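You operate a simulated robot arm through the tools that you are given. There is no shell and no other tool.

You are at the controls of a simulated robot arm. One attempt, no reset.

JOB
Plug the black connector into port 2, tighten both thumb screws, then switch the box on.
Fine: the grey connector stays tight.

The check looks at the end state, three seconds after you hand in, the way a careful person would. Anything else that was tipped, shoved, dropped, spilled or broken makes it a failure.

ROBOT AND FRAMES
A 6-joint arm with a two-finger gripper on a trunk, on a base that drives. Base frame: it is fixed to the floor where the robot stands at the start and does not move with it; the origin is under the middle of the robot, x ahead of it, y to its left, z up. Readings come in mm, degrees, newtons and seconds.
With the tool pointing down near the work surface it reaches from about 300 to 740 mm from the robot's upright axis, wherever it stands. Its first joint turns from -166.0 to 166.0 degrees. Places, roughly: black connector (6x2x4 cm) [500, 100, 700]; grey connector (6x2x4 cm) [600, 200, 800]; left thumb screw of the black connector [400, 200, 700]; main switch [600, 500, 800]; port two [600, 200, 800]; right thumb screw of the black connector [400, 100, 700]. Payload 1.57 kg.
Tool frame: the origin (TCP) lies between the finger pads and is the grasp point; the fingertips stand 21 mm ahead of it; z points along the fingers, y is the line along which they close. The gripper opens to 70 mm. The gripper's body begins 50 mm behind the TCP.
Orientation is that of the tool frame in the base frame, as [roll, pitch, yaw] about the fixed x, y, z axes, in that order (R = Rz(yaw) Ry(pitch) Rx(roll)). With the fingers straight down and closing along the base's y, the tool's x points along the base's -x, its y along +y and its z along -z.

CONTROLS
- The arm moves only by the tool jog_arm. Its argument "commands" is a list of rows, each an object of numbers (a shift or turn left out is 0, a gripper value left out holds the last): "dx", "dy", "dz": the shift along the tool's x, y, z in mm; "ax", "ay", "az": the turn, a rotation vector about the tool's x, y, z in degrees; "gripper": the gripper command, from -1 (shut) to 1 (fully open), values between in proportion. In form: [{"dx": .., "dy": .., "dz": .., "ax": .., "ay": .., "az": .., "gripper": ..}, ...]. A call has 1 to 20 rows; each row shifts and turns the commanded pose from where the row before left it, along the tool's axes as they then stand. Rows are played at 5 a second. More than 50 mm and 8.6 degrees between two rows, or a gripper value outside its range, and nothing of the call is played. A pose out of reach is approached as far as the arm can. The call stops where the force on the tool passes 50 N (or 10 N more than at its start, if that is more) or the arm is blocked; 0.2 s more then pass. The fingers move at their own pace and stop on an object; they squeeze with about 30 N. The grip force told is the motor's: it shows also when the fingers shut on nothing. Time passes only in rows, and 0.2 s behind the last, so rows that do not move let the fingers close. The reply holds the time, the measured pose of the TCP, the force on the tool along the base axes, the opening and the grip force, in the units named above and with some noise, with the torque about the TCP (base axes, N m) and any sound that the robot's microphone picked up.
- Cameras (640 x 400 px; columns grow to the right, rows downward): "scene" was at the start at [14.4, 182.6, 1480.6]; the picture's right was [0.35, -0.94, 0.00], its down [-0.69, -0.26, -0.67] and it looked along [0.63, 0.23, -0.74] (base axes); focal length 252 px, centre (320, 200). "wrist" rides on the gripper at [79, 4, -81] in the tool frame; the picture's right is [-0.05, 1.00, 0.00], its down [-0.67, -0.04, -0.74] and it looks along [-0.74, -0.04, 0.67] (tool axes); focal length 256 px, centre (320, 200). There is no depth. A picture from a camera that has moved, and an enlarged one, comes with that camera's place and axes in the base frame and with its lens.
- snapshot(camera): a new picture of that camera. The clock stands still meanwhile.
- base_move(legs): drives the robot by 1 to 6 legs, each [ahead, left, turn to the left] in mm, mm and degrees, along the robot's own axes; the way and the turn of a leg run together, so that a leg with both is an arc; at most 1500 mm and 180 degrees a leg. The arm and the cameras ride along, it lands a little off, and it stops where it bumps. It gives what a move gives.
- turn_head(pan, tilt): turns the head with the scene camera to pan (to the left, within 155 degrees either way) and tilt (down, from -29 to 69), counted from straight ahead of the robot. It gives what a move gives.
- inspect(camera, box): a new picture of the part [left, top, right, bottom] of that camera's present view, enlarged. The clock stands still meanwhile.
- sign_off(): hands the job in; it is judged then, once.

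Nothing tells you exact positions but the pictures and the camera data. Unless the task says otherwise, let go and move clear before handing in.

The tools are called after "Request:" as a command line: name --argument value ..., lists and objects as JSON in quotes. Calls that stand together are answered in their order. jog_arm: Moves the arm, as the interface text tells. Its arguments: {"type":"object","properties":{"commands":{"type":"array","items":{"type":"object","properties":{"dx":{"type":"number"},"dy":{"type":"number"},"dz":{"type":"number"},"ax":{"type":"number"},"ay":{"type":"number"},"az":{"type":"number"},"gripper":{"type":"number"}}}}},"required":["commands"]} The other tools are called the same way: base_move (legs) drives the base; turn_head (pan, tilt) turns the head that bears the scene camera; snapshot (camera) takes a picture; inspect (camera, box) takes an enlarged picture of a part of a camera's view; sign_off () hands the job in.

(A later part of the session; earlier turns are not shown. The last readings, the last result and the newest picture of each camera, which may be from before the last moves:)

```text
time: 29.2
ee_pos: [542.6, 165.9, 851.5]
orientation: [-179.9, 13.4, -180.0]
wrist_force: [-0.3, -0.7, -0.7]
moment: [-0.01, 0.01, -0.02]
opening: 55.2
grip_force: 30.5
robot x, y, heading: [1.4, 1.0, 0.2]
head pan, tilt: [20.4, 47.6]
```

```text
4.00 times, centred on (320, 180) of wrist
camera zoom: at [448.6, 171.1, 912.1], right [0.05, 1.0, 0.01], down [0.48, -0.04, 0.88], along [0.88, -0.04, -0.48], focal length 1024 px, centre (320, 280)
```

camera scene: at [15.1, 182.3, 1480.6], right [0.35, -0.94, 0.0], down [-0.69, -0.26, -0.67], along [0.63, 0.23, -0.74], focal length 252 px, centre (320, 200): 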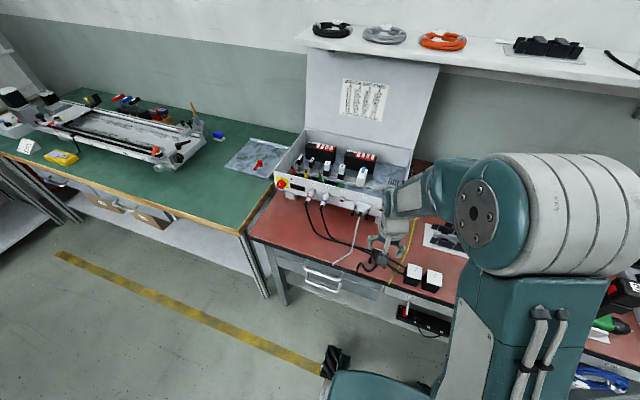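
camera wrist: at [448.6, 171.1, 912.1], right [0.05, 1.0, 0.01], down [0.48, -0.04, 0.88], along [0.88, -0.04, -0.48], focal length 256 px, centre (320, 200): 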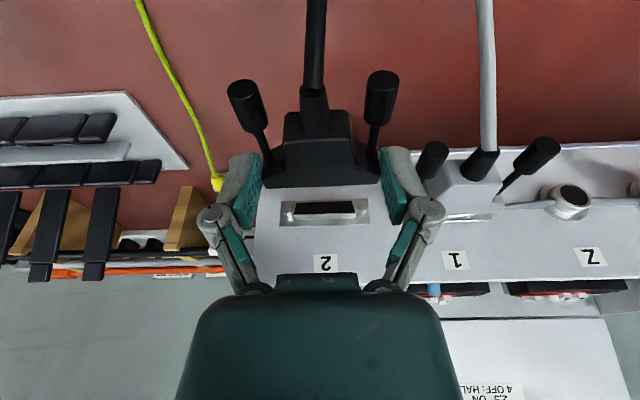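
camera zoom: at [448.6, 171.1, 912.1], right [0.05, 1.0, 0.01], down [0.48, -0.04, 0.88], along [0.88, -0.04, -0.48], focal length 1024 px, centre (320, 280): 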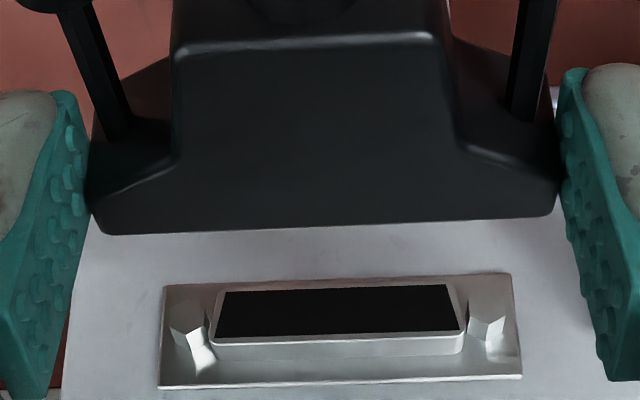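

Request:
inspect --camera "wrist" --box '[260, 175, 324, 215]'

Request:
inspect --camera "wrist" --box '[322, 175, 386, 215]'

```text
10.00 times, centred on (292, 195) of wrist
camera zoom: at [448.6, 171.1, 912.1], right [0.05, 1.0, 0.01], down [0.48, -0.04, 0.88], along [0.88, -0.04, -0.48], focal length 2560 px, centre (600, 250)
```

zoom: 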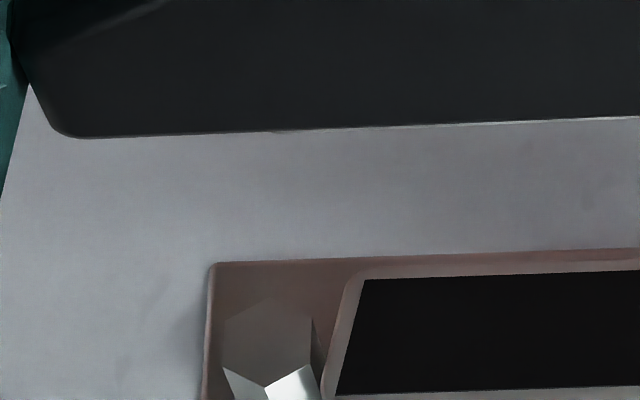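

```text
10.00 times, centred on (354, 195) of wrist
camera zoom: at [448.6, 171.1, 912.1], right [0.05, 1.0, 0.01], down [0.48, -0.04, 0.88], along [0.88, -0.04, -0.48], focal length 2560 px, centre (-20, 250)
```

zoom: 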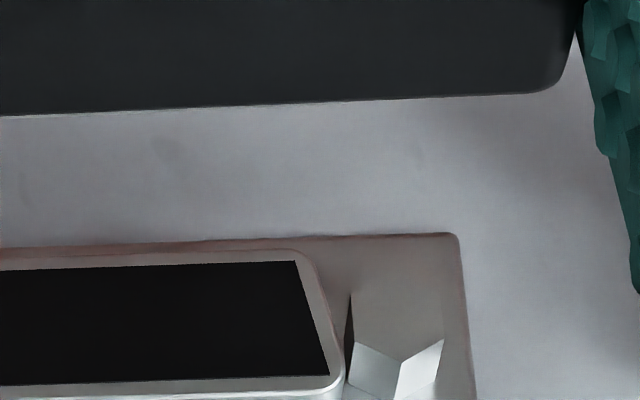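

Plug and port are aligned laterally (y 167.4 against 167.5). The plug is about 1 mm low and about 0.7° off in yaw. I'll correct both, advance to just short of contact and re-check.

Request:
jog_arm --commands '[{"ax": 0.16, "az": 0.68}, {"dx": -8.5, "dy": 0.1, "dz": 1.75}, {"dx": -8.5, "dy": 0.1, "dz": 1.75}, {"dx": -8.5, "dz": 1.75}, {"dx": 0}]'

Request:
inspect --camera "wrist" --box '[256, 160, 384, 240]'

Request:
inspect --camera "scene" --box '[340, 170, 420, 220]'

```text
time: 30.4
ee_pos: [569.8, 165.5, 852.4]
orientation: [-180.0, 13.2, 179.3]
wrist_force: [0.0, 0.0, 0.4]
moment: [0.03, 0.0, -0.04]
opening: 55.2
grip_force: 29.9
robot x, y, heading: [-1.2, 0.9, -0.1]
head pan, tilt: [20.4, 47.6]
```

```text
5.00 times, centred on (320, 200) of wrist
camera zoom: at [474.4, 172.2, 912.6], right [0.06, 1.0, 0.01], down [0.48, -0.04, 0.88], along [0.88, -0.05, -0.48], focal length 1280 px, centre (320, 200)
```

zoom: 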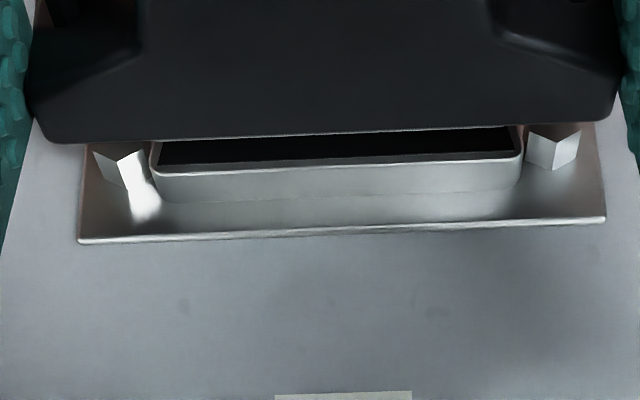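

```text
8.00 times, centred on (380, 195) of scene
camera zoom: at [15.5, 182.4, 1480.6], right [0.35, -0.94, 0.0], down [-0.69, -0.26, -0.67], along [0.63, 0.23, -0.74], focal length 2012 px, centre (-160, 240)
```

zoom: 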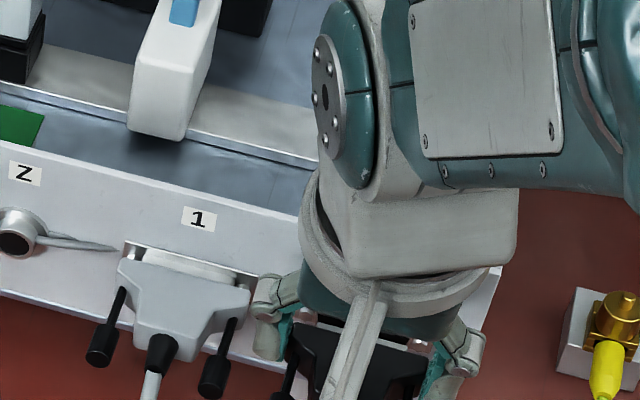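

Request:
snapshot --camera "wrist"

Request:
inspect --camera "wrist" --box '[400, 140, 560, 240]'

Request:
inspect --camera "wrist" --box '[290, 180, 354, 220]'

```text
taken
camera wrist: at [474.4, 172.2, 912.6], right [0.06, 1.0, 0.01], down [0.48, -0.04, 0.88], along [0.88, -0.05, -0.48], focal length 256 px, centre (320, 200)
```

wrist: 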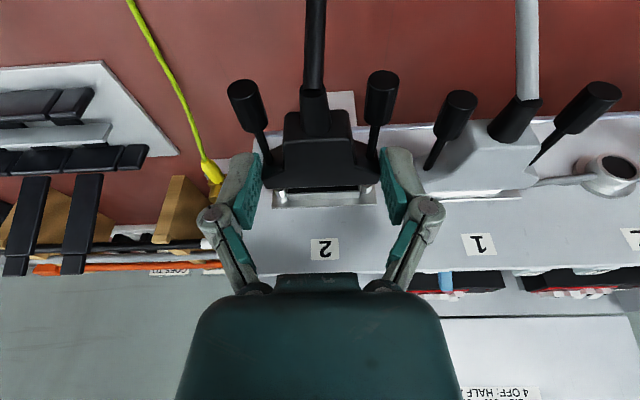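

```text
4.00 times, centred on (480, 190) of wrist
camera zoom: at [474.4, 172.2, 912.6], right [0.06, 1.0, 0.01], down [0.48, -0.04, 0.88], along [0.88, -0.05, -0.48], focal length 1024 px, centre (-320, 240)
```

zoom: 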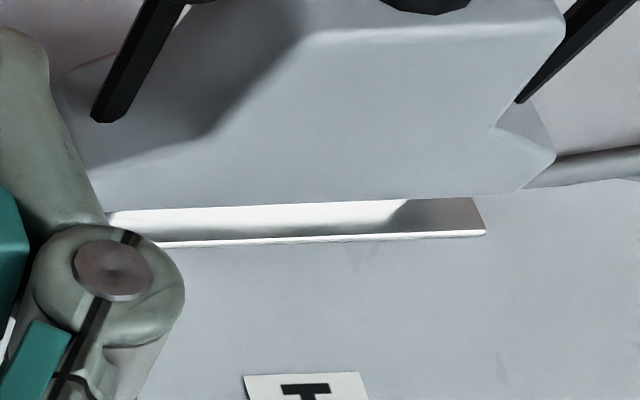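

```text
10.00 times, centred on (322, 200) of wrist
camera zoom: at [474.4, 172.2, 912.6], right [0.06, 1.0, 0.01], down [0.48, -0.04, 0.88], along [0.88, -0.05, -0.48], focal length 2560 px, centre (300, 200)
```

zoom: 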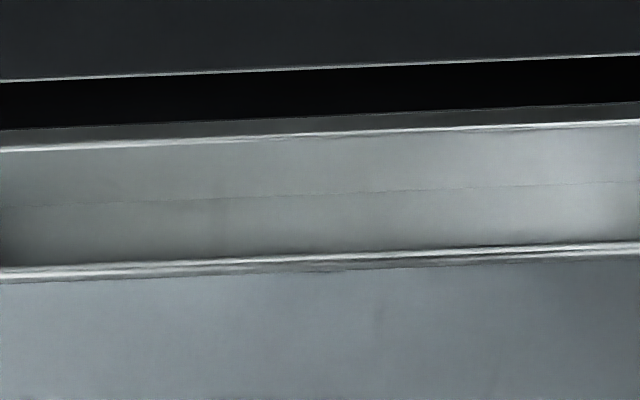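

Comparing with the seated grey connector, the plug should sit about 0.7 mm lower and 0.4 mm further left, with its shell tip about 6 mm from the rim. I'll apply that and close in by 4 mm.

Request:
jog_arm --commands '[{"dx": -1.9, "dy": 0.2, "dz": 0.8}, {"dx": -1.83, "dy": 0.2, "dz": 0.81}, {"dx": 0}]'

Request:
inspect --camera "wrist" --box '[256, 160, 384, 240]'

```text
time: 31.2
ee_pos: [572.0, 166.6, 851.0]
orientation: [-180.0, 13.3, 179.3]
wrist_force: [-7.9, 0.3, 1.3]
moment: [0.06, 0.08, 0.14]
opening: 55.1
grip_force: 30.1
robot x, y, heading: [1.1, 0.7, -0.2]
head pan, tilt: [20.4, 47.6]
```

```text
5.00 times, centred on (320, 200) of wrist
camera zoom: at [477.8, 172.4, 911.7], right [0.06, 1.0, 0.01], down [0.48, -0.04, 0.88], along [0.88, -0.05, -0.48], focal length 1280 px, centre (320, 200)
```

zoom: 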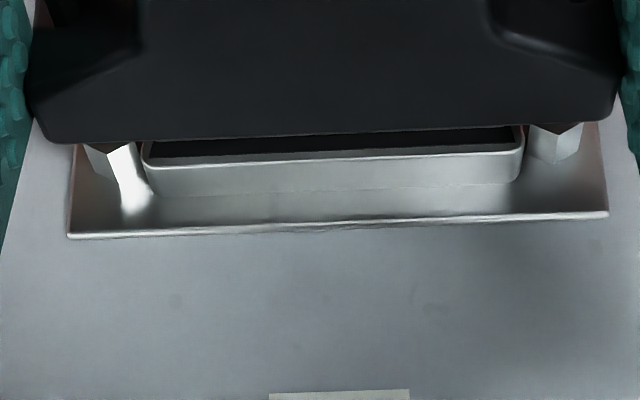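

There's light contact (−8 N) at the left end of the shell, so the plug isn't entering the opening yet. I'll measure the shell edge against the port opening at high zoom.

Request:
inspect --camera "wrist" --box '[304, 178, 336, 198]'

Request:
inspect --camera "wrist" --box '[270, 178, 302, 198]'

Request:
inspect --camera "wrist" --box '[340, 178, 372, 198]'

```text
16.00 times, centred on (320, 188) of wrist
camera zoom: at [477.8, 172.4, 911.7], right [0.06, 1.0, 0.01], down [0.48, -0.04, 0.88], along [0.88, -0.05, -0.48], focal length 4096 px, centre (320, 392)
```

zoom: 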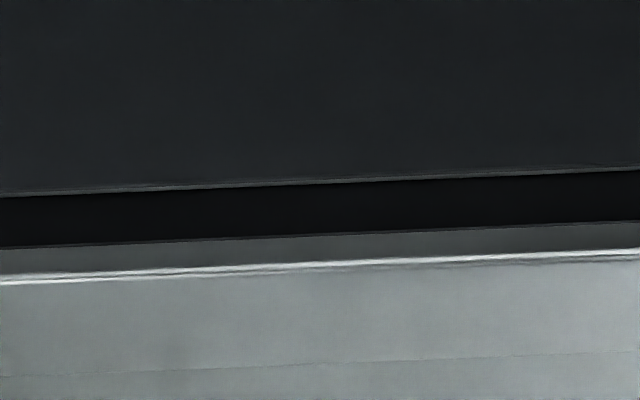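

```text
16.00 times, centred on (286, 188) of wrist
camera zoom: at [477.8, 172.4, 911.7], right [0.06, 1.0, 0.01], down [0.48, -0.04, 0.88], along [0.88, -0.05, -0.48], focal length 4096 px, centre (864, 392)
```

zoom: 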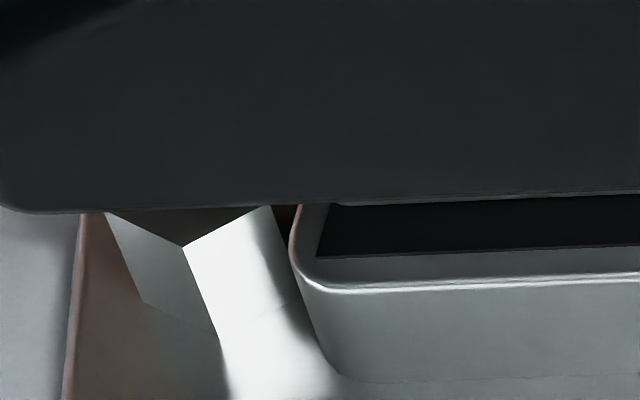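

```text
16.00 times, centred on (356, 188) of wrist
camera zoom: at [477.8, 172.4, 911.7], right [0.06, 1.0, 0.01], down [0.48, -0.04, 0.88], along [0.88, -0.05, -0.48], focal length 4096 px, centre (-256, 392)
```

zoom: 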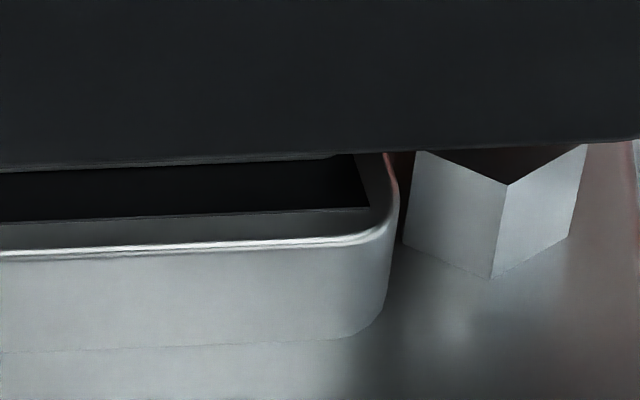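

At the rim plane the shell sits about 1.7 mm too low and 0.2 mm right of the window centre, with a slight yaw. I'll back off 1.5 mm, correct all three and re-check.

Request:
jog_arm --commands '[{"dx": 1.46, "dz": -0.35}, {"dx": -0.37, "dy": 0.2, "dz": -1.56, "ax": -0.08, "az": -0.34}, {"dx": 0}]'

Request:
inspect --camera "wrist" --box '[304, 178, 336, 198]'

Request:
inspect --camera "wrist" --box '[270, 178, 302, 198]'

Request:
inspect --camera "wrist" --box '[340, 178, 372, 198]'

```text
time: 32.0
ee_pos: [571.1, 166.2, 852.2]
orientation: [-180.0, 13.3, 179.6]
wrist_force: [-0.8, -0.3, -1.3]
moment: [0.04, 0.01, -0.04]
opening: 54.9
grip_force: 30.1
robot x, y, heading: [0.5, 0.3, 0.1]
head pan, tilt: [20.4, 47.6]
```

```text
16.00 times, centred on (320, 188) of wrist
camera zoom: at [477.0, 172.0, 913.5], right [0.06, 1.0, 0.01], down [0.48, -0.04, 0.88], along [0.88, -0.04, -0.48], focal length 4096 px, centre (320, 392)
```

zoom: 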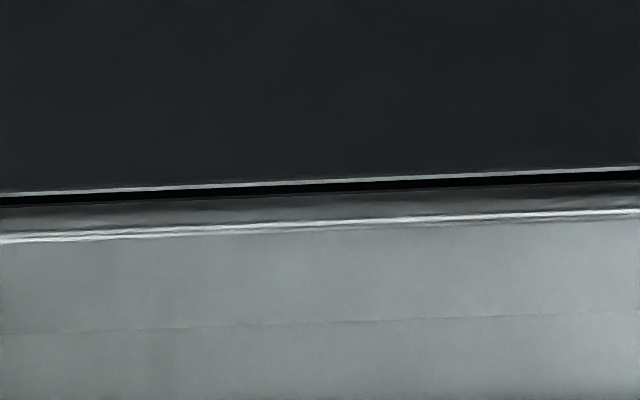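

```text
16.00 times, centred on (286, 188) of wrist
camera zoom: at [477.0, 172.0, 913.5], right [0.06, 1.0, 0.01], down [0.48, -0.04, 0.88], along [0.88, -0.04, -0.48], focal length 4096 px, centre (864, 392)
```

zoom: 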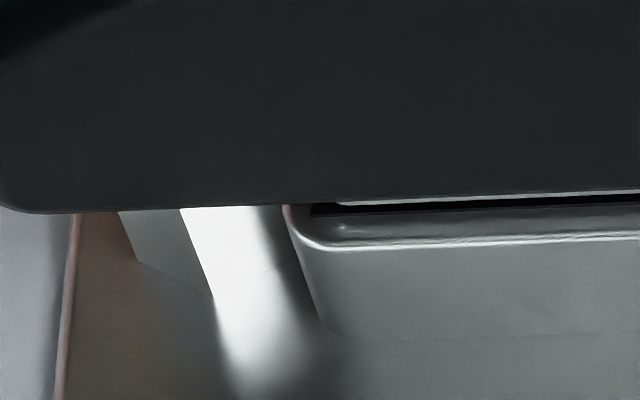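

```text
16.00 times, centred on (356, 188) of wrist
camera zoom: at [477.0, 172.0, 913.5], right [0.06, 1.0, 0.01], down [0.48, -0.04, 0.88], along [0.88, -0.04, -0.48], focal length 4096 px, centre (-256, 392)
```

zoom: 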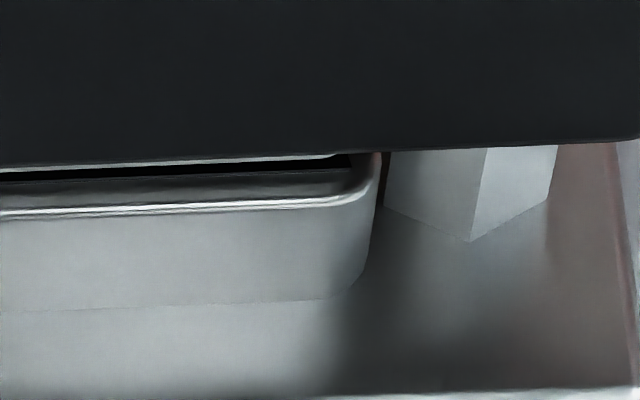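

Now the shell edge lines up with the window opening to within a few tenths. I'll lower it 0.2 mm and push in small steps, watching force.

Request:
jog_arm --commands '[{"dx": -0.93, "dz": 0.43}, {"dx": -0.97, "dz": 0.23}, {"dx": 0}]'

```text
time: 32.8
ee_pos: [572.6, 165.4, 853.3]
orientation: [179.9, 13.4, 179.6]
wrist_force: [-0.4, 0.1, -0.9]
moment: [0.0, 0.01, 0.01]
opening: 55.3
grip_force: 30.1
robot x, y, heading: [-1.3, -2.8, -0.0]
head pan, tilt: [20.4, 47.6]
```

Request:
jog_arm --commands '[{"dx": -0.97, "dz": 0.23}, {"dx": -0.97, "dz": 0.23}, {"dx": 0}]'

Request:
inspect --camera "wrist" --box '[256, 160, 384, 240]'

```text
time: 33.6
ee_pos: [575.4, 166.1, 852.4]
orientation: [179.9, 13.3, 179.7]
wrist_force: [0.6, 0.2, -1.5]
moment: [0.01, 0.0, 0.0]
opening: 55.1
grip_force: 30.3
robot x, y, heading: [1.7, -0.1, 0.2]
head pan, tilt: [20.4, 47.6]
```

```text
5.00 times, centred on (320, 200) of wrist
camera zoom: at [480.8, 172.1, 913.4], right [0.06, 1.0, 0.01], down [0.48, -0.04, 0.88], along [0.88, -0.04, -0.48], focal length 1280 px, centre (320, 200)
```

zoom: 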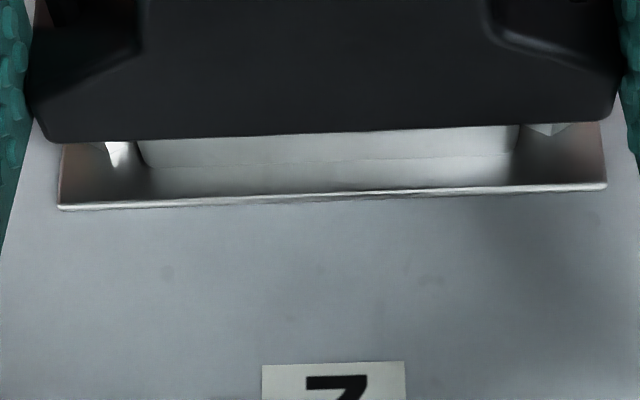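

The shell is now 3 mm past the earlier contact point with no force, so it is entering the port. I'll keep pushing in.

Request:
jog_arm --commands '[{"dx": -0.97, "dz": 0.23}, {"dx": -0.97, "dz": 0.23}, {"dx": 0}]'

Request:
jog_arm --commands '[{"dx": -0.97, "dz": 0.23}, {"dx": -0.97, "dz": 0.23}, {"dx": 0}]'

```text
time: 34.4
ee_pos: [576.5, 166.5, 853.4]
orientation: [180.0, 13.3, 179.5]
wrist_force: [0.3, -1.3, 0.3]
moment: [0.0, 0.0, -0.02]
opening: 55.2
grip_force: 29.7
robot x, y, heading: [-0.0, 0.4, 0.0]
head pan, tilt: [20.4, 47.6]
```

```text
time: 35.2
ee_pos: [578.3, 166.7, 852.9]
orientation: [-180.0, 13.2, 179.6]
wrist_force: [-17.0, -2.1, 9.0]
moment: [0.07, 0.04, -0.12]
opening: 55.2
grip_force: 30.3
robot x, y, heading: [-1.7, 0.6, -0.1]
head pan, tilt: [20.4, 47.6]
```

Request:
snapshot --camera "wrist"

Request:
inspect --camera "wrist" --box '[256, 160, 384, 240]'

Request:
inspect --camera "wrist" --box '[400, 140, 560, 240]'

```text
taken
camera wrist: at [483.5, 172.0, 913.7], right [0.06, 1.0, 0.01], down [0.48, -0.04, 0.88], along [0.88, -0.05, -0.48], focal length 256 px, centre (320, 200)
```

wrist: 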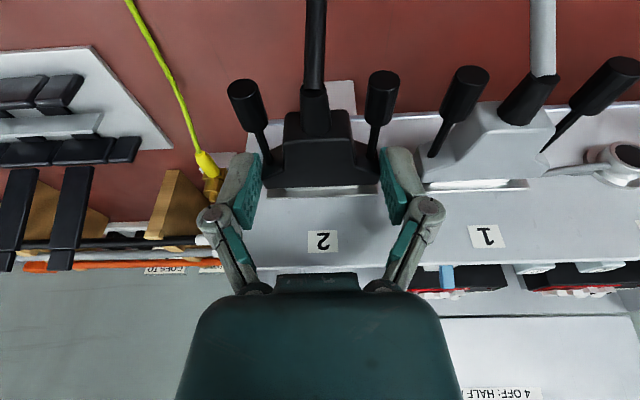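

```text
5.00 times, centred on (320, 200) of wrist
camera zoom: at [483.5, 172.0, 913.7], right [0.06, 1.0, 0.01], down [0.48, -0.04, 0.88], along [0.88, -0.05, -0.48], focal length 1280 px, centre (320, 200)
```

zoom: 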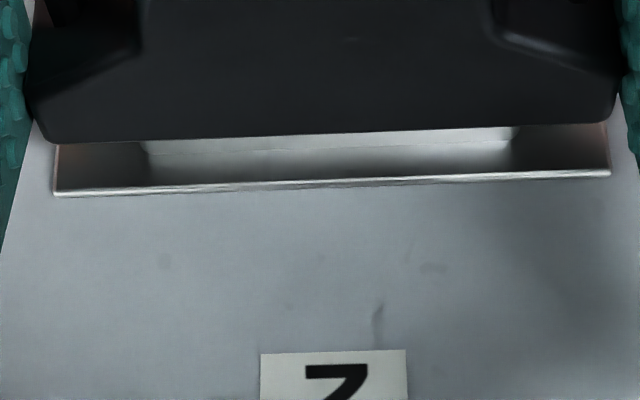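

```text
4.00 times, centred on (480, 190) of wrist
camera zoom: at [483.5, 172.0, 913.7], right [0.06, 1.0, 0.01], down [0.48, -0.04, 0.88], along [0.88, -0.05, -0.48], focal length 1024 px, centre (-320, 240)
```

zoom: 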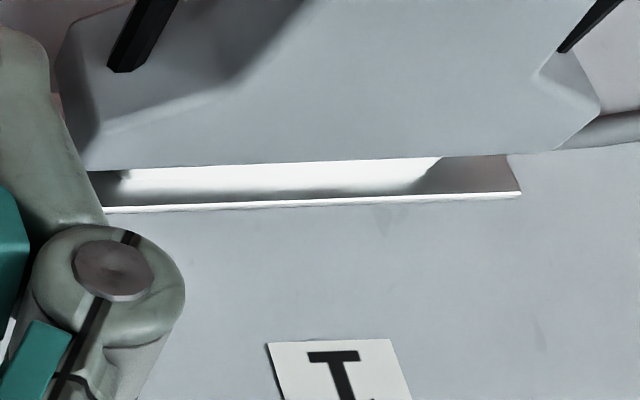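

The black hood now sits at the same sight-line depth as the seated grey one, with 17 N of push. I'll press slightly more to confirm it is bottomed.

Request:
jog_arm --commands '[{"dx": -0.78, "dz": 0.18}, {"dx": 0}]'

Request:
inspect --camera "wrist" --box '[256, 160, 384, 240]'

Request:
inspect --camera "wrist" --box '[400, 140, 560, 240]'

```text
time: 35.8
ee_pos: [579.3, 166.4, 853.0]
orientation: [-180.0, 13.2, 179.6]
wrist_force: [-20.7, -2.9, 6.6]
moment: [-0.04, 0.16, -0.03]
opening: 55.4
grip_force: 30.2
robot x, y, heading: [-0.4, 1.4, -0.1]
head pan, tilt: [20.4, 47.6]
```

```text
5.00 times, centred on (320, 200) of wrist
camera zoom: at [484.4, 172.0, 913.3], right [0.06, 1.0, 0.01], down [0.48, -0.04, 0.88], along [0.88, -0.05, -0.48], focal length 1280 px, centre (320, 200)
```

zoom: 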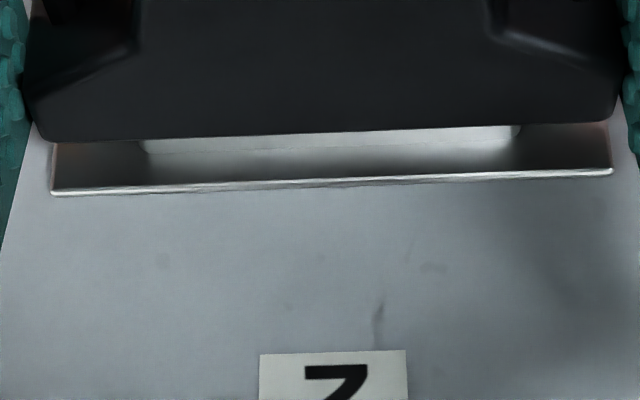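

```text
4.00 times, centred on (480, 190) of wrist
camera zoom: at [484.4, 172.0, 913.3], right [0.06, 1.0, 0.01], down [0.48, -0.04, 0.88], along [0.88, -0.05, -0.48], focal length 1024 px, centre (-320, 240)
```

zoom: 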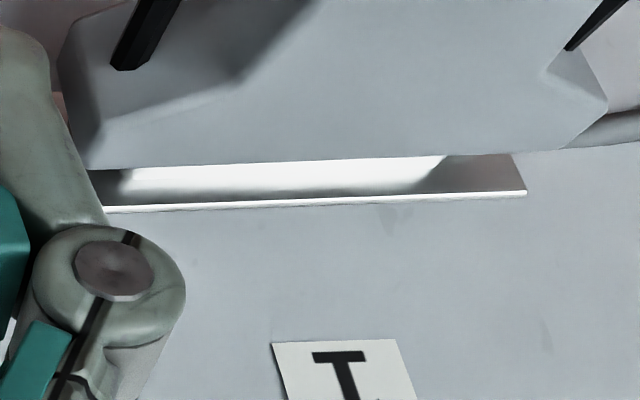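

Request:
jog_arm --commands '[{"dx": -0.97, "dz": 0.23}, {"dx": 0}]'

Request:
inspect --camera "wrist" --box '[256, 160, 384, 240]'

Request:
inspect --camera "wrist" --box '[180, 80, 460, 255]'

```text
time: 36.4
ee_pos: [578.8, 166.4, 851.8]
orientation: [179.9, 13.2, 179.7]
wrist_force: [-28.2, -0.7, 2.9]
moment: [-0.04, 0.12, -0.21]
opening: 55.5
grip_force: 30.0
robot x, y, heading: [3.1, 0.1, 0.2]
head pan, tilt: [20.4, 47.6]
```

```text
5.00 times, centred on (320, 200) of wrist
camera zoom: at [485.3, 172.1, 913.2], right [0.06, 1.0, 0.01], down [0.48, -0.04, 0.88], along [0.88, -0.05, -0.48], focal length 1280 px, centre (320, 200)
```

zoom: 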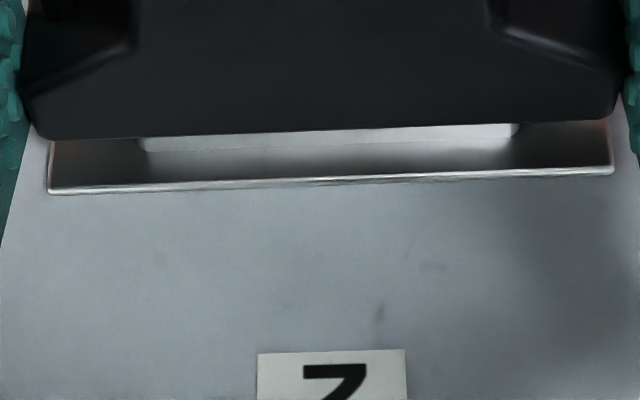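

```text
2.29 times, centred on (320, 168) of wrist
camera zoom: at [485.3, 172.1, 913.2], right [0.06, 1.0, 0.01], down [0.48, -0.04, 0.88], along [0.88, -0.05, -0.48], focal length 585 px, centre (320, 274)
```

zoom: 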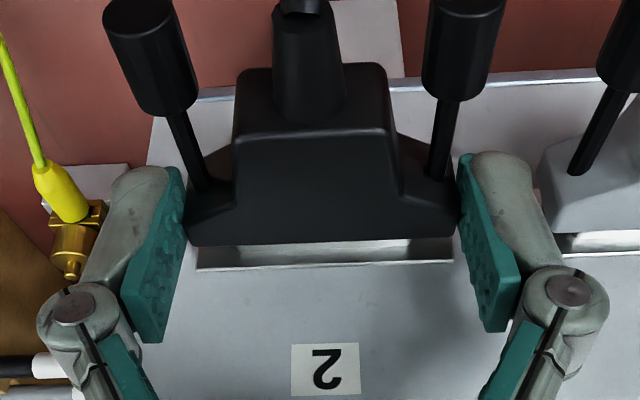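

The hood has stopped moving and matches the grey connector's seated depth, so the plug is in. I'll relax the push slightly, open the fingers and check that it stays.

Request:
jog_arm --commands '[{"dx": 0.97, "dz": -0.23}, {"dx": 0.3, "dz": -0.07}, {"dx": 0}]'

Request:
jog_arm --commands '[{"gripper": 0.68}, {"gripper": 0.8}, {"gripper": 0.88}, {"gripper": 0.88}]'

Request:
inspect --camera "wrist" --box '[180, 80, 460, 255]'

```text
time: 37.2
ee_pos: [580.5, 166.4, 852.1]
orientation: [-180.0, 13.3, 179.7]
wrist_force: [-16.6, 0.4, -7.9]
moment: [-0.36, 0.56, 0.41]
opening: 55.6
grip_force: 29.9
robot x, y, heading: [1.2, 0.6, 0.0]
head pan, tilt: [20.4, 47.6]
```

```text
time: 38.2
ee_pos: [580.9, 166.6, 853.5]
orientation: [179.9, 13.4, 179.6]
wrist_force: [0.1, 0.2, 1.1]
moment: [0.01, 0.01, -0.02]
opening: 65.7
grip_force: 0.1
robot x, y, heading: [-0.6, -0.4, 0.1]
head pan, tilt: [20.4, 47.6]
```

```text
2.29 times, centred on (320, 168) of wrist
camera zoom: at [486.4, 172.1, 914.2], right [0.06, 1.0, 0.01], down [0.47, -0.04, 0.88], along [0.88, -0.04, -0.48], focal length 585 px, centre (320, 274)
```

zoom: 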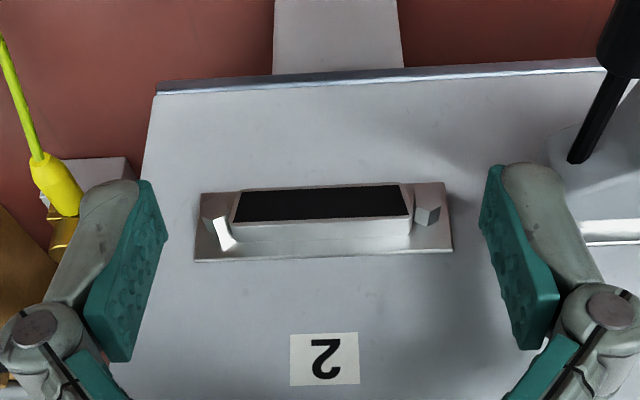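

The plug fell out of the port when I released it, so it wasn't latched. I'll find where it is now.

Request:
snapshot --camera "scene"

Request:
snapshot --camera "wrist"

Request:
inspect --camera "scene" --box '[320, 170, 448, 270]'

```text
taken
camera scene: at [15.9, 182.4, 1480.6], right [0.35, -0.94, 0.0], down [-0.69, -0.26, -0.67], along [0.63, 0.23, -0.74], focal length 252 px, centre (320, 200)
```

scene: 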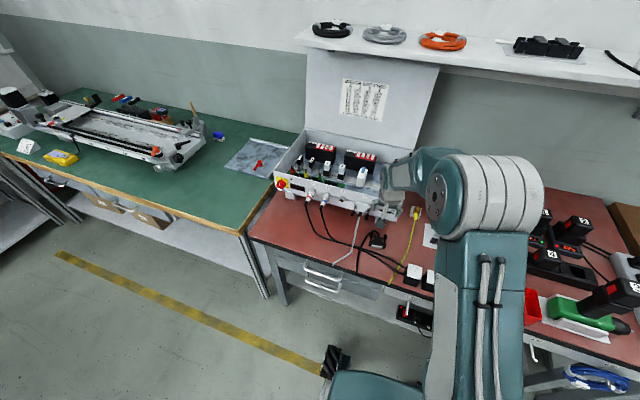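

```text
taken
camera wrist: at [486.4, 172.1, 914.2], right [0.06, 1.0, 0.01], down [0.47, -0.04, 0.88], along [0.88, -0.04, -0.48], focal length 256 px, centre (320, 200)
```

wrist: 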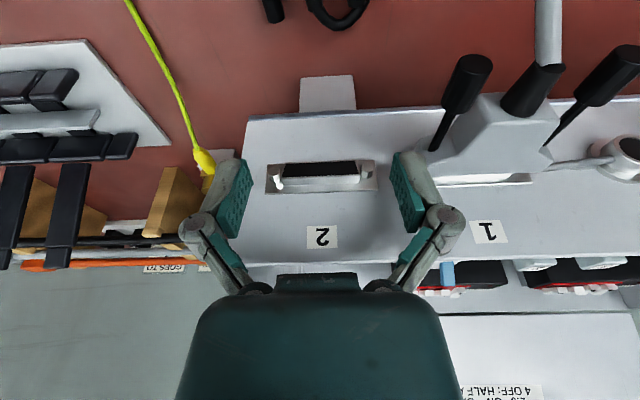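

```text
4.00 times, centred on (384, 220) of scene
camera zoom: at [15.9, 182.4, 1480.6], right [0.35, -0.94, 0.0], down [-0.69, -0.26, -0.67], along [0.63, 0.23, -0.74], focal length 1006 px, centre (64, 120)
```

zoom: 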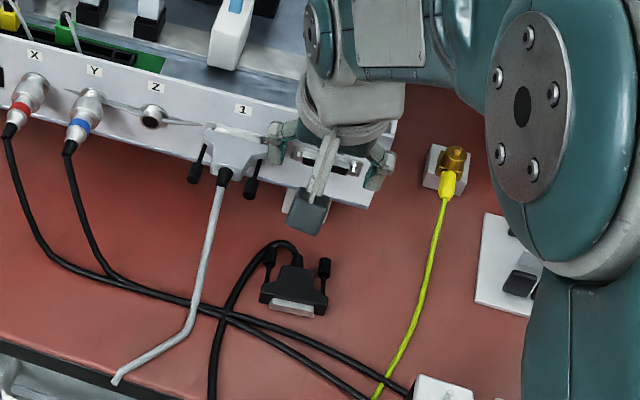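

The plug has fallen onto the bench and now lies with its shell facing the robot. First I want to see how deep the seated grey connector really sits, since mine gave no click.

Request:
inspect --camera "wrist" --box '[430, 160, 558, 200]'

Request:
inspect --camera "wrist" --box '[484, 165, 548, 205]'

Request:
inspect --camera "scene" --box '[365, 225, 413, 255]'

Request:
inspect --camera "scene" --box '[345, 195, 409, 235]'

```text
5.00 times, centred on (494, 180) of wrist
camera zoom: at [486.4, 172.1, 914.2], right [0.06, 1.0, 0.01], down [0.47, -0.04, 0.88], along [0.88, -0.04, -0.48], focal length 1280 px, centre (-550, 300)
```

zoom: 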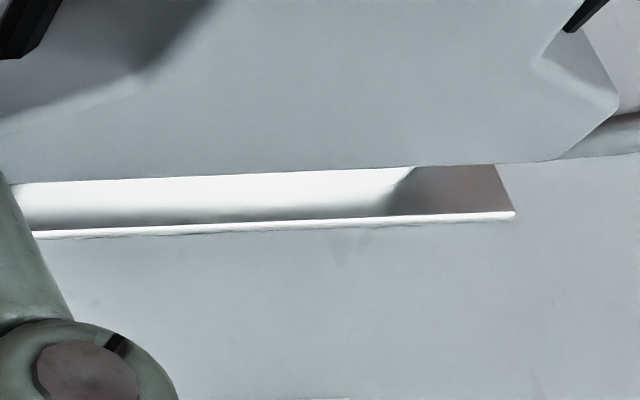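

```text
10.00 times, centred on (516, 185) of wrist
camera zoom: at [486.4, 172.1, 914.2], right [0.06, 1.0, 0.01], down [0.47, -0.04, 0.88], along [0.88, -0.04, -0.48], focal length 2560 px, centre (-1640, 350)
```

zoom: 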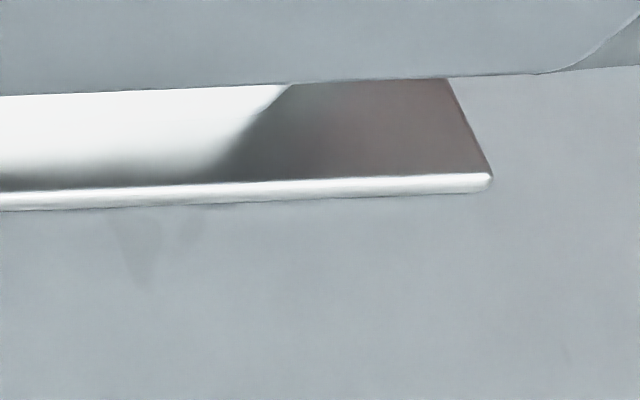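

```text
13.33 times, centred on (389, 240) of scene
camera zoom: at [15.9, 182.4, 1480.6], right [0.35, -0.94, 0.0], down [-0.69, -0.26, -0.67], along [0.63, 0.23, -0.74], focal length 3353 px, centre (-600, -333)
```

zoom: 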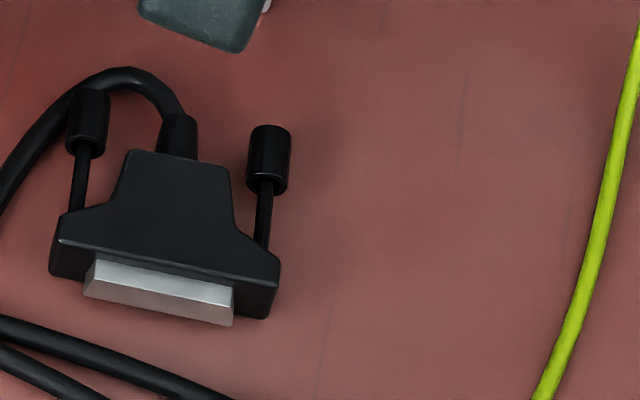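

```text
10.00 times, centred on (377, 215) of scene
camera zoom: at [15.9, 182.4, 1480.6], right [0.35, -0.94, 0.0], down [-0.69, -0.26, -0.67], along [0.63, 0.23, -0.74], focal length 2515 px, centre (-250, 50)
```

zoom: 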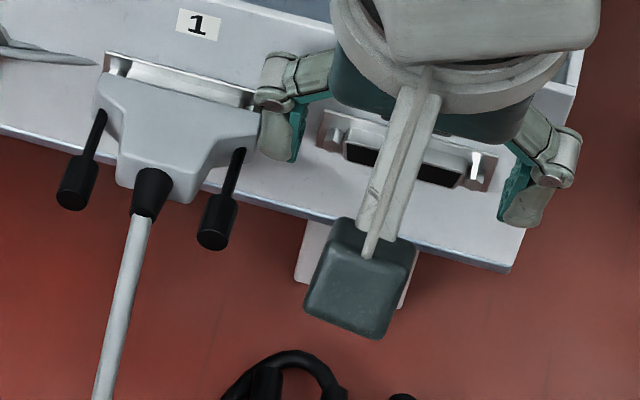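

Grey's seated depth matches where mine stopped, so depth was right. I released while still pushing with 17 N, and that kicked it out. I'll back away and look at how the plug lies now.

Request:
jog_arm --commands '[{"dx": -9.3, "dz": -38.9, "gripper": 1}, {"dx": 30, "dz": -8}, {"dx": 30, "dz": -8}, {"dx": 30, "dz": -8}, {"dx": 20, "dz": 20}, {"dx": 0}]'

Request:
snapshot --camera "wrist"

```text
time: 39.6
ee_pos: [471.0, 167.1, 870.9]
orientation: [-179.9, 13.3, 179.7]
wrist_force: [0.4, 0.0, -0.8]
moment: [-0.01, 0.03, -0.01]
opening: 69.9
grip_force: 0.1
robot x, y, heading: [1.3, 0.1, -0.2]
head pan, tilt: [20.4, 47.6]
```

```text
taken
camera wrist: at [376.5, 172.9, 931.9], right [0.06, 1.0, 0.01], down [0.48, -0.04, 0.88], along [0.88, -0.04, -0.48], focal length 256 px, centre (320, 200)
```

wrist: 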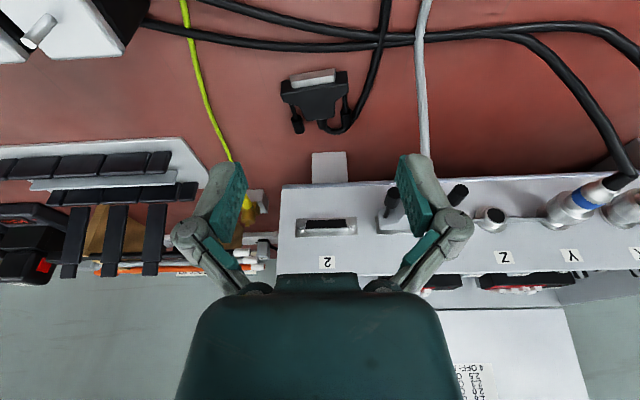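

Request:
inspect --camera "wrist" --box '[272, 55, 368, 140]'

Request:
inspect --camera "wrist" --box '[278, 62, 358, 112]'

```text
4.71 times, centred on (320, 98) of wrist
camera zoom: at [376.5, 172.9, 931.9], right [0.06, 1.0, 0.01], down [0.48, -0.04, 0.88], along [0.88, -0.04, -0.48], focal length 1205 px, centre (320, 682)
```

zoom: 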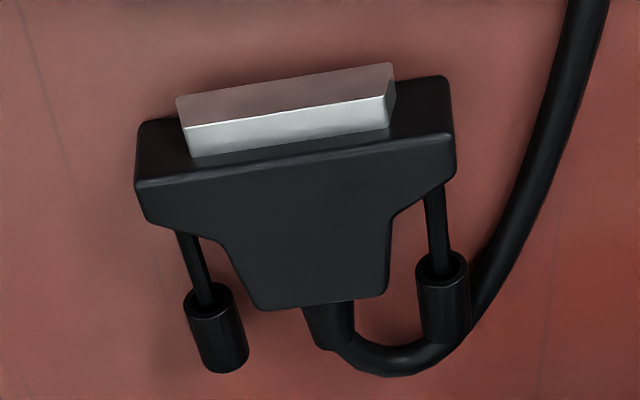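

```text
8.00 times, centred on (318, 87) of wrist
camera zoom: at [376.5, 172.9, 931.9], right [0.06, 1.0, 0.01], down [0.48, -0.04, 0.88], along [0.88, -0.04, -0.48], focal length 2048 px, centre (336, 1104)
```

zoom: 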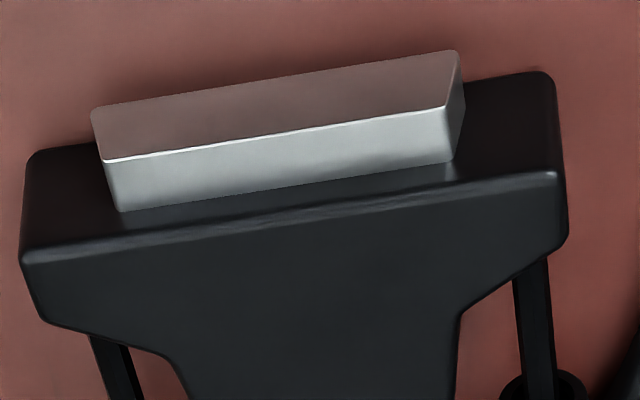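

The plug now lies upside-down (wide side of the shell down) and faces the robot, so it needs a 180° pitch flip. I'll test in free air how far back the wrist can pitch, to plan a regrasp.

Request:
jog_arm --commands '[{"ay": 8.3}, {"ay": 8.3}, {"ay": 8.3}, {"ay": 8.3}, {"ay": 8.3}, {"ay": 8.3}, {"ay": 8.3}, {"dx": 0}]'

Request:
snapshot --camera "scene"

```text
time: 41.4
ee_pos: [472.6, 166.1, 871.8]
orientation: [179.8, -45.0, 179.7]
wrist_force: [-0.7, 0.3, -0.6]
moment: [0.02, 0.01, 0.0]
opening: 70.1
grip_force: 0.2
robot x, y, heading: [-0.2, -1.7, -0.2]
head pan, tilt: [20.4, 47.6]
```

```text
taken
camera scene: at [15.8, 182.5, 1480.6], right [0.35, -0.94, 0.0], down [-0.69, -0.26, -0.67], along [0.63, 0.23, -0.74], focal length 252 px, centre (320, 200)
```

scene: 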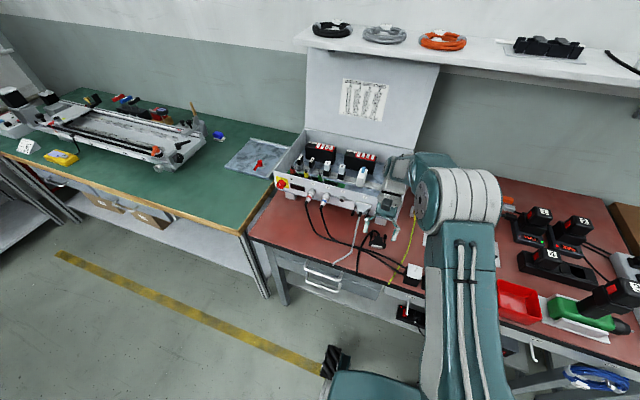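

The wrist pitches back to −45° easily. So I'll move the plug nearer the bench's front edge, regrasp it with the tool pitched far forward, and rotate it nose-up to flip it over. First I'll align above it.

Request:
jog_arm --commands '[{"ay": -8.33}, {"ay": -8.33}, {"ay": -8.33}, {"ay": -8.33}, {"ay": -8.33}, {"ay": -8.33}, {"ay": -8.32}, {"ax": -1.5, "az": -6.33}, {"dx": -11.5, "dy": -4, "dz": 39.6}, {"dx": -11.5, "dy": -4, "dz": 39.6}, {"dx": 0}]'

Request:
snapshot --camera "wrist"

Request:
inspect --camera "wrist" --box '[180, 60, 460, 235]'

```text
time: 43.8
ee_pos: [514.6, 164.3, 798.7]
orientation: [180.0, 13.5, -173.8]
wrist_force: [-0.6, -0.4, -0.3]
moment: [0.01, -0.02, -0.01]
opening: 70.0
grip_force: 0.0
robot x, y, heading: [-1.0, -0.8, 0.2]
head pan, tilt: [20.4, 47.6]
```

```text
taken
camera wrist: at [419.2, 158.7, 859.8], right [-0.06, 1.0, 0.01], down [0.47, 0.02, 0.88], along [0.88, 0.06, -0.47], focal length 256 px, centre (320, 200)
```

wrist: 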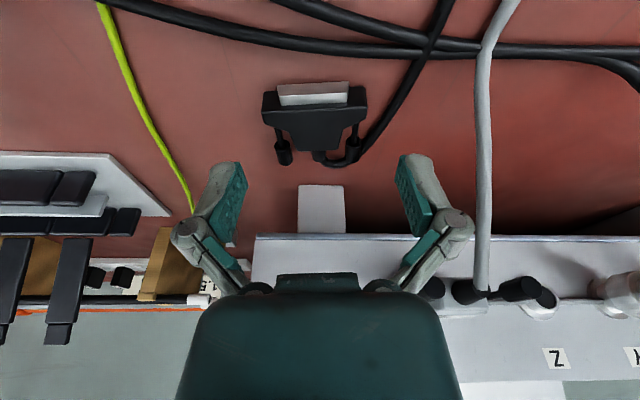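

```text
2.29 times, centred on (320, 148) of wrist
camera zoom: at [419.2, 158.7, 859.8], right [-0.06, 1.0, 0.01], down [0.47, 0.02, 0.88], along [0.88, 0.06, -0.47], focal length 585 px, centre (320, 320)
```

zoom: 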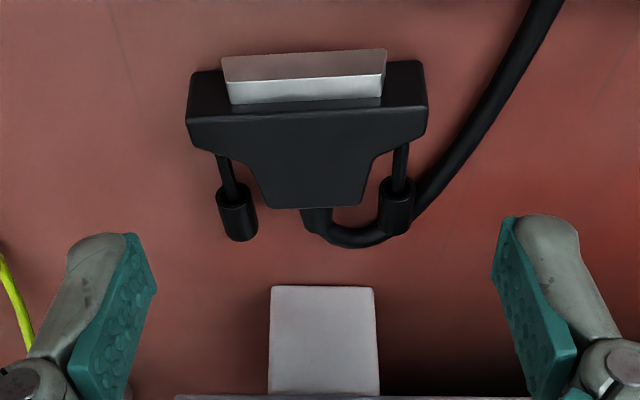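

Request:
jog_arm --commands '[{"dx": 3.7, "dy": -1.9, "dz": 12.8}, {"dx": 3.7, "dz": 12.7}, {"dx": 3.7, "dz": 12.7}, {"dx": 0}]'

Request:
inspect --camera "wrist" --box '[180, 80, 460, 255]'

```text
time: 44.8
ee_pos: [512.4, 161.8, 760.0]
orientation: [180.0, 13.4, -173.8]
wrist_force: [-0.1, -0.4, -0.2]
moment: [0.01, 0.0, -0.03]
opening: 69.9
grip_force: 0.0
robot x, y, heading: [-3.6, -0.6, -0.1]
head pan, tilt: [20.4, 47.6]
```

```text
2.29 times, centred on (320, 168) of wrist
camera zoom: at [417.4, 156.3, 820.0], right [-0.06, 1.0, 0.01], down [0.48, 0.02, 0.88], along [0.88, 0.06, -0.48], focal length 585 px, centre (320, 274)
```

zoom: 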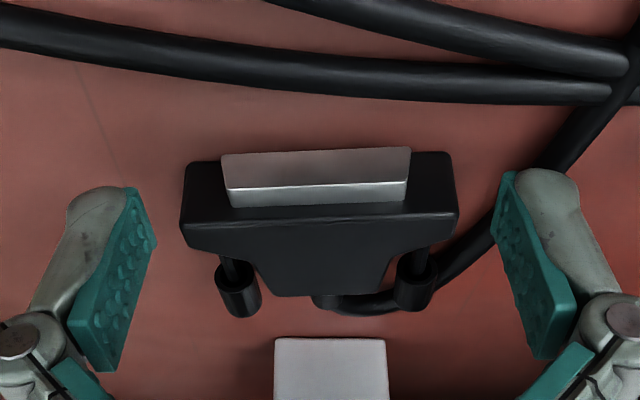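

Request:
jog_arm --commands '[{"gripper": 0.65}, {"gripper": 0.55}, {"gripper": 0.3}, {"gripper": -1}, {"gripper": -1}]'

Request:
inspect --camera "wrist" --box '[180, 80, 460, 255]'

```text
time: 46.0
ee_pos: [511.5, 161.8, 760.7]
orientation: [-179.9, 13.5, -173.9]
wrist_force: [-1.0, -1.1, 3.9]
moment: [-0.04, -0.03, 0.0]
opening: 55.1
grip_force: 30.0
robot x, y, heading: [-2.5, -2.7, -0.0]
head pan, tilt: [20.4, 47.6]
```

```text
2.29 times, centred on (320, 168) of wrist
camera zoom: at [417.4, 156.4, 820.4], right [-0.06, 1.0, 0.01], down [0.47, 0.02, 0.88], along [0.88, 0.05, -0.47], focal length 585 px, centre (320, 274)
```

zoom: 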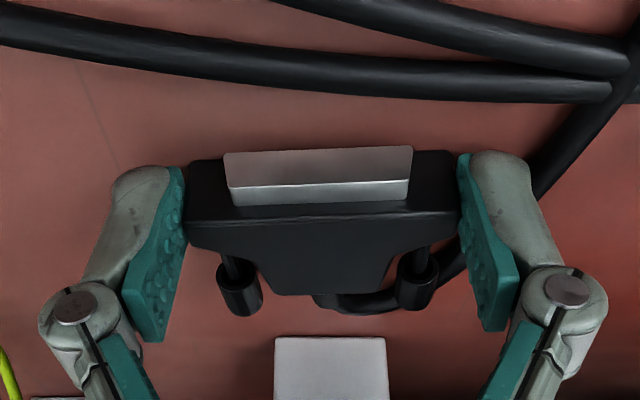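

I have it, but for a controlled flip I want to hold it with the tool pitched further forward. I'll release it here, pitch to about 38° and regrasp.

Request:
jog_arm --commands '[{"gripper": 0.7}, {"gripper": 1}, {"dx": -6.9, "dz": -29.2}, {"ay": -8.2}, {"ay": -8.2}, {"ay": -8.2}, {"dx": 12.9, "dz": 11.3}, {"dx": 0}]'

Request:
snapshot --camera "wrist"

Request:
inspect --camera "scene" --box '[340, 205, 420, 255]'

```text
time: 47.8
ee_pos: [507.6, 152.5, 773.0]
orientation: [-178.3, 33.4, -173.7]
wrist_force: [-0.1, -0.6, -0.2]
moment: [-0.01, 0.02, -0.01]
opening: 69.9
grip_force: 0.0
out of reach, approached as far as the arm can: row 5, 6
robot x, y, heading: [-0.0, -0.2, 0.1]
head pan, tilt: [20.4, 47.6]
```

```text
taken
camera wrist: at [397.3, 147.9, 796.0], right [-0.05, 1.0, 0.01], down [0.15, 0.0, 0.99], along [0.99, 0.05, -0.15], focal length 256 px, centre (320, 200)
```

wrist: 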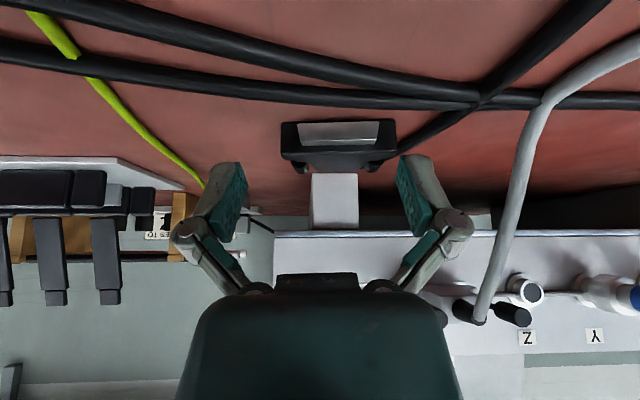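

```text
8.00 times, centred on (380, 230) of scene
camera zoom: at [15.2, 182.4, 1480.6], right [0.35, -0.94, 0.0], down [-0.69, -0.26, -0.67], along [0.63, 0.23, -0.74], focal length 2012 px, centre (-160, -40)
```

zoom: 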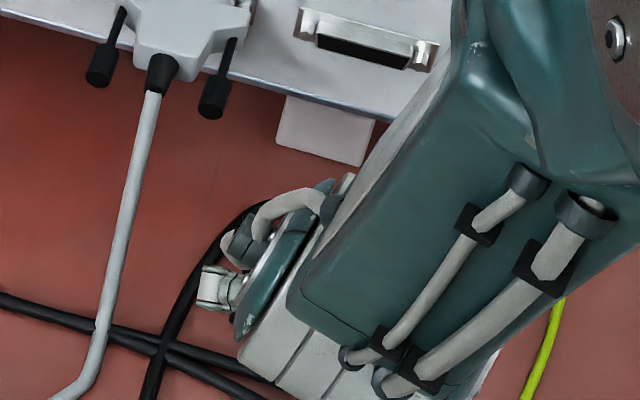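

The arm passed a wrist singularity and ended about 9 mm off in y with a slight roll. I'll correct that before lowering.

Request:
jog_arm --commands '[{"dz": -10}, {"ax": -1.7}, {"ay": -4.6}, {"dx": 0.5, "dy": 8.5, "dz": -0.4}, {"dx": 0}]'

Request:
inspect --camera "wrist" --box '[180, 80, 460, 255]'

```text
time: 49.0
ee_pos: [500.4, 160.0, 781.8]
orientation: [179.9, 38.0, -173.6]
wrist_force: [0.3, -0.8, 0.1]
moment: [0.0, -0.02, -0.01]
opening: 69.9
grip_force: 0.1
robot x, y, heading: [-3.8, 0.2, 0.2]
head pan, tilt: [20.4, 47.6]
```

```text
2.29 times, centred on (320, 168) of wrist
camera zoom: at [389.1, 152.9, 795.9], right [-0.07, 1.0, 0.03], down [0.07, -0.03, 1.0], along [1.0, 0.07, -0.07], focal length 585 px, centre (320, 274)
```

zoom: 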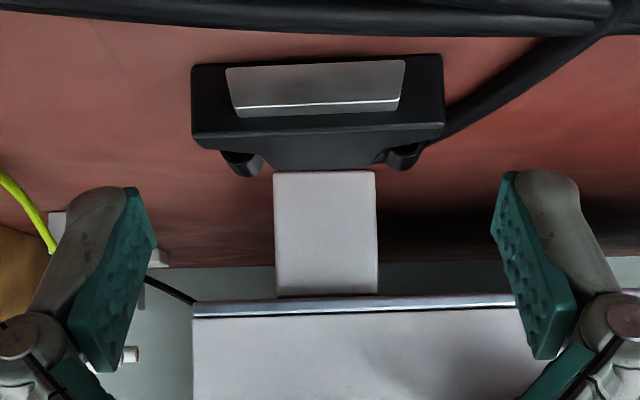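

Request:
jog_arm --commands '[{"dx": 5.4, "dy": 0.1, "dz": 11.3}, {"dx": 5.4, "dz": 11.3}, {"dx": 0}]'

Request:
inspect --camera "wrist" --box '[180, 80, 460, 255]'

```text
time: 49.8
ee_pos: [504.7, 159.7, 755.9]
orientation: [179.9, 38.0, -173.7]
wrist_force: [-0.9, 0.2, -0.6]
moment: [0.0, -0.02, 0.01]
opening: 70.1
grip_force: 0.0
robot x, y, heading: [1.3, 3.3, 0.2]
head pan, tilt: [20.4, 47.6]
```

```text
2.29 times, centred on (320, 168) of wrist
camera zoom: at [394.6, 153.1, 771.1], right [-0.07, 1.0, 0.03], down [0.07, -0.03, 1.0], along [1.0, 0.07, -0.07], focal length 585 px, centre (320, 274)
```

zoom: 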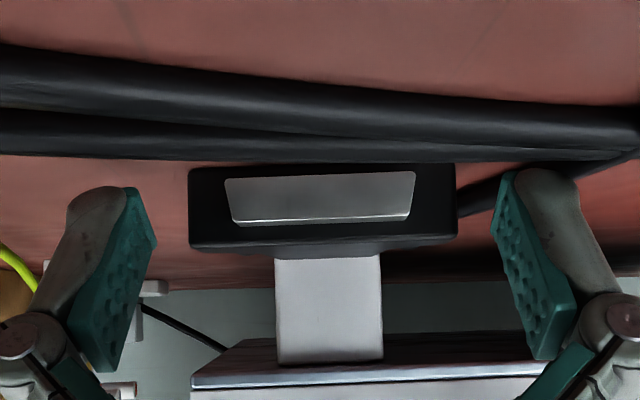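

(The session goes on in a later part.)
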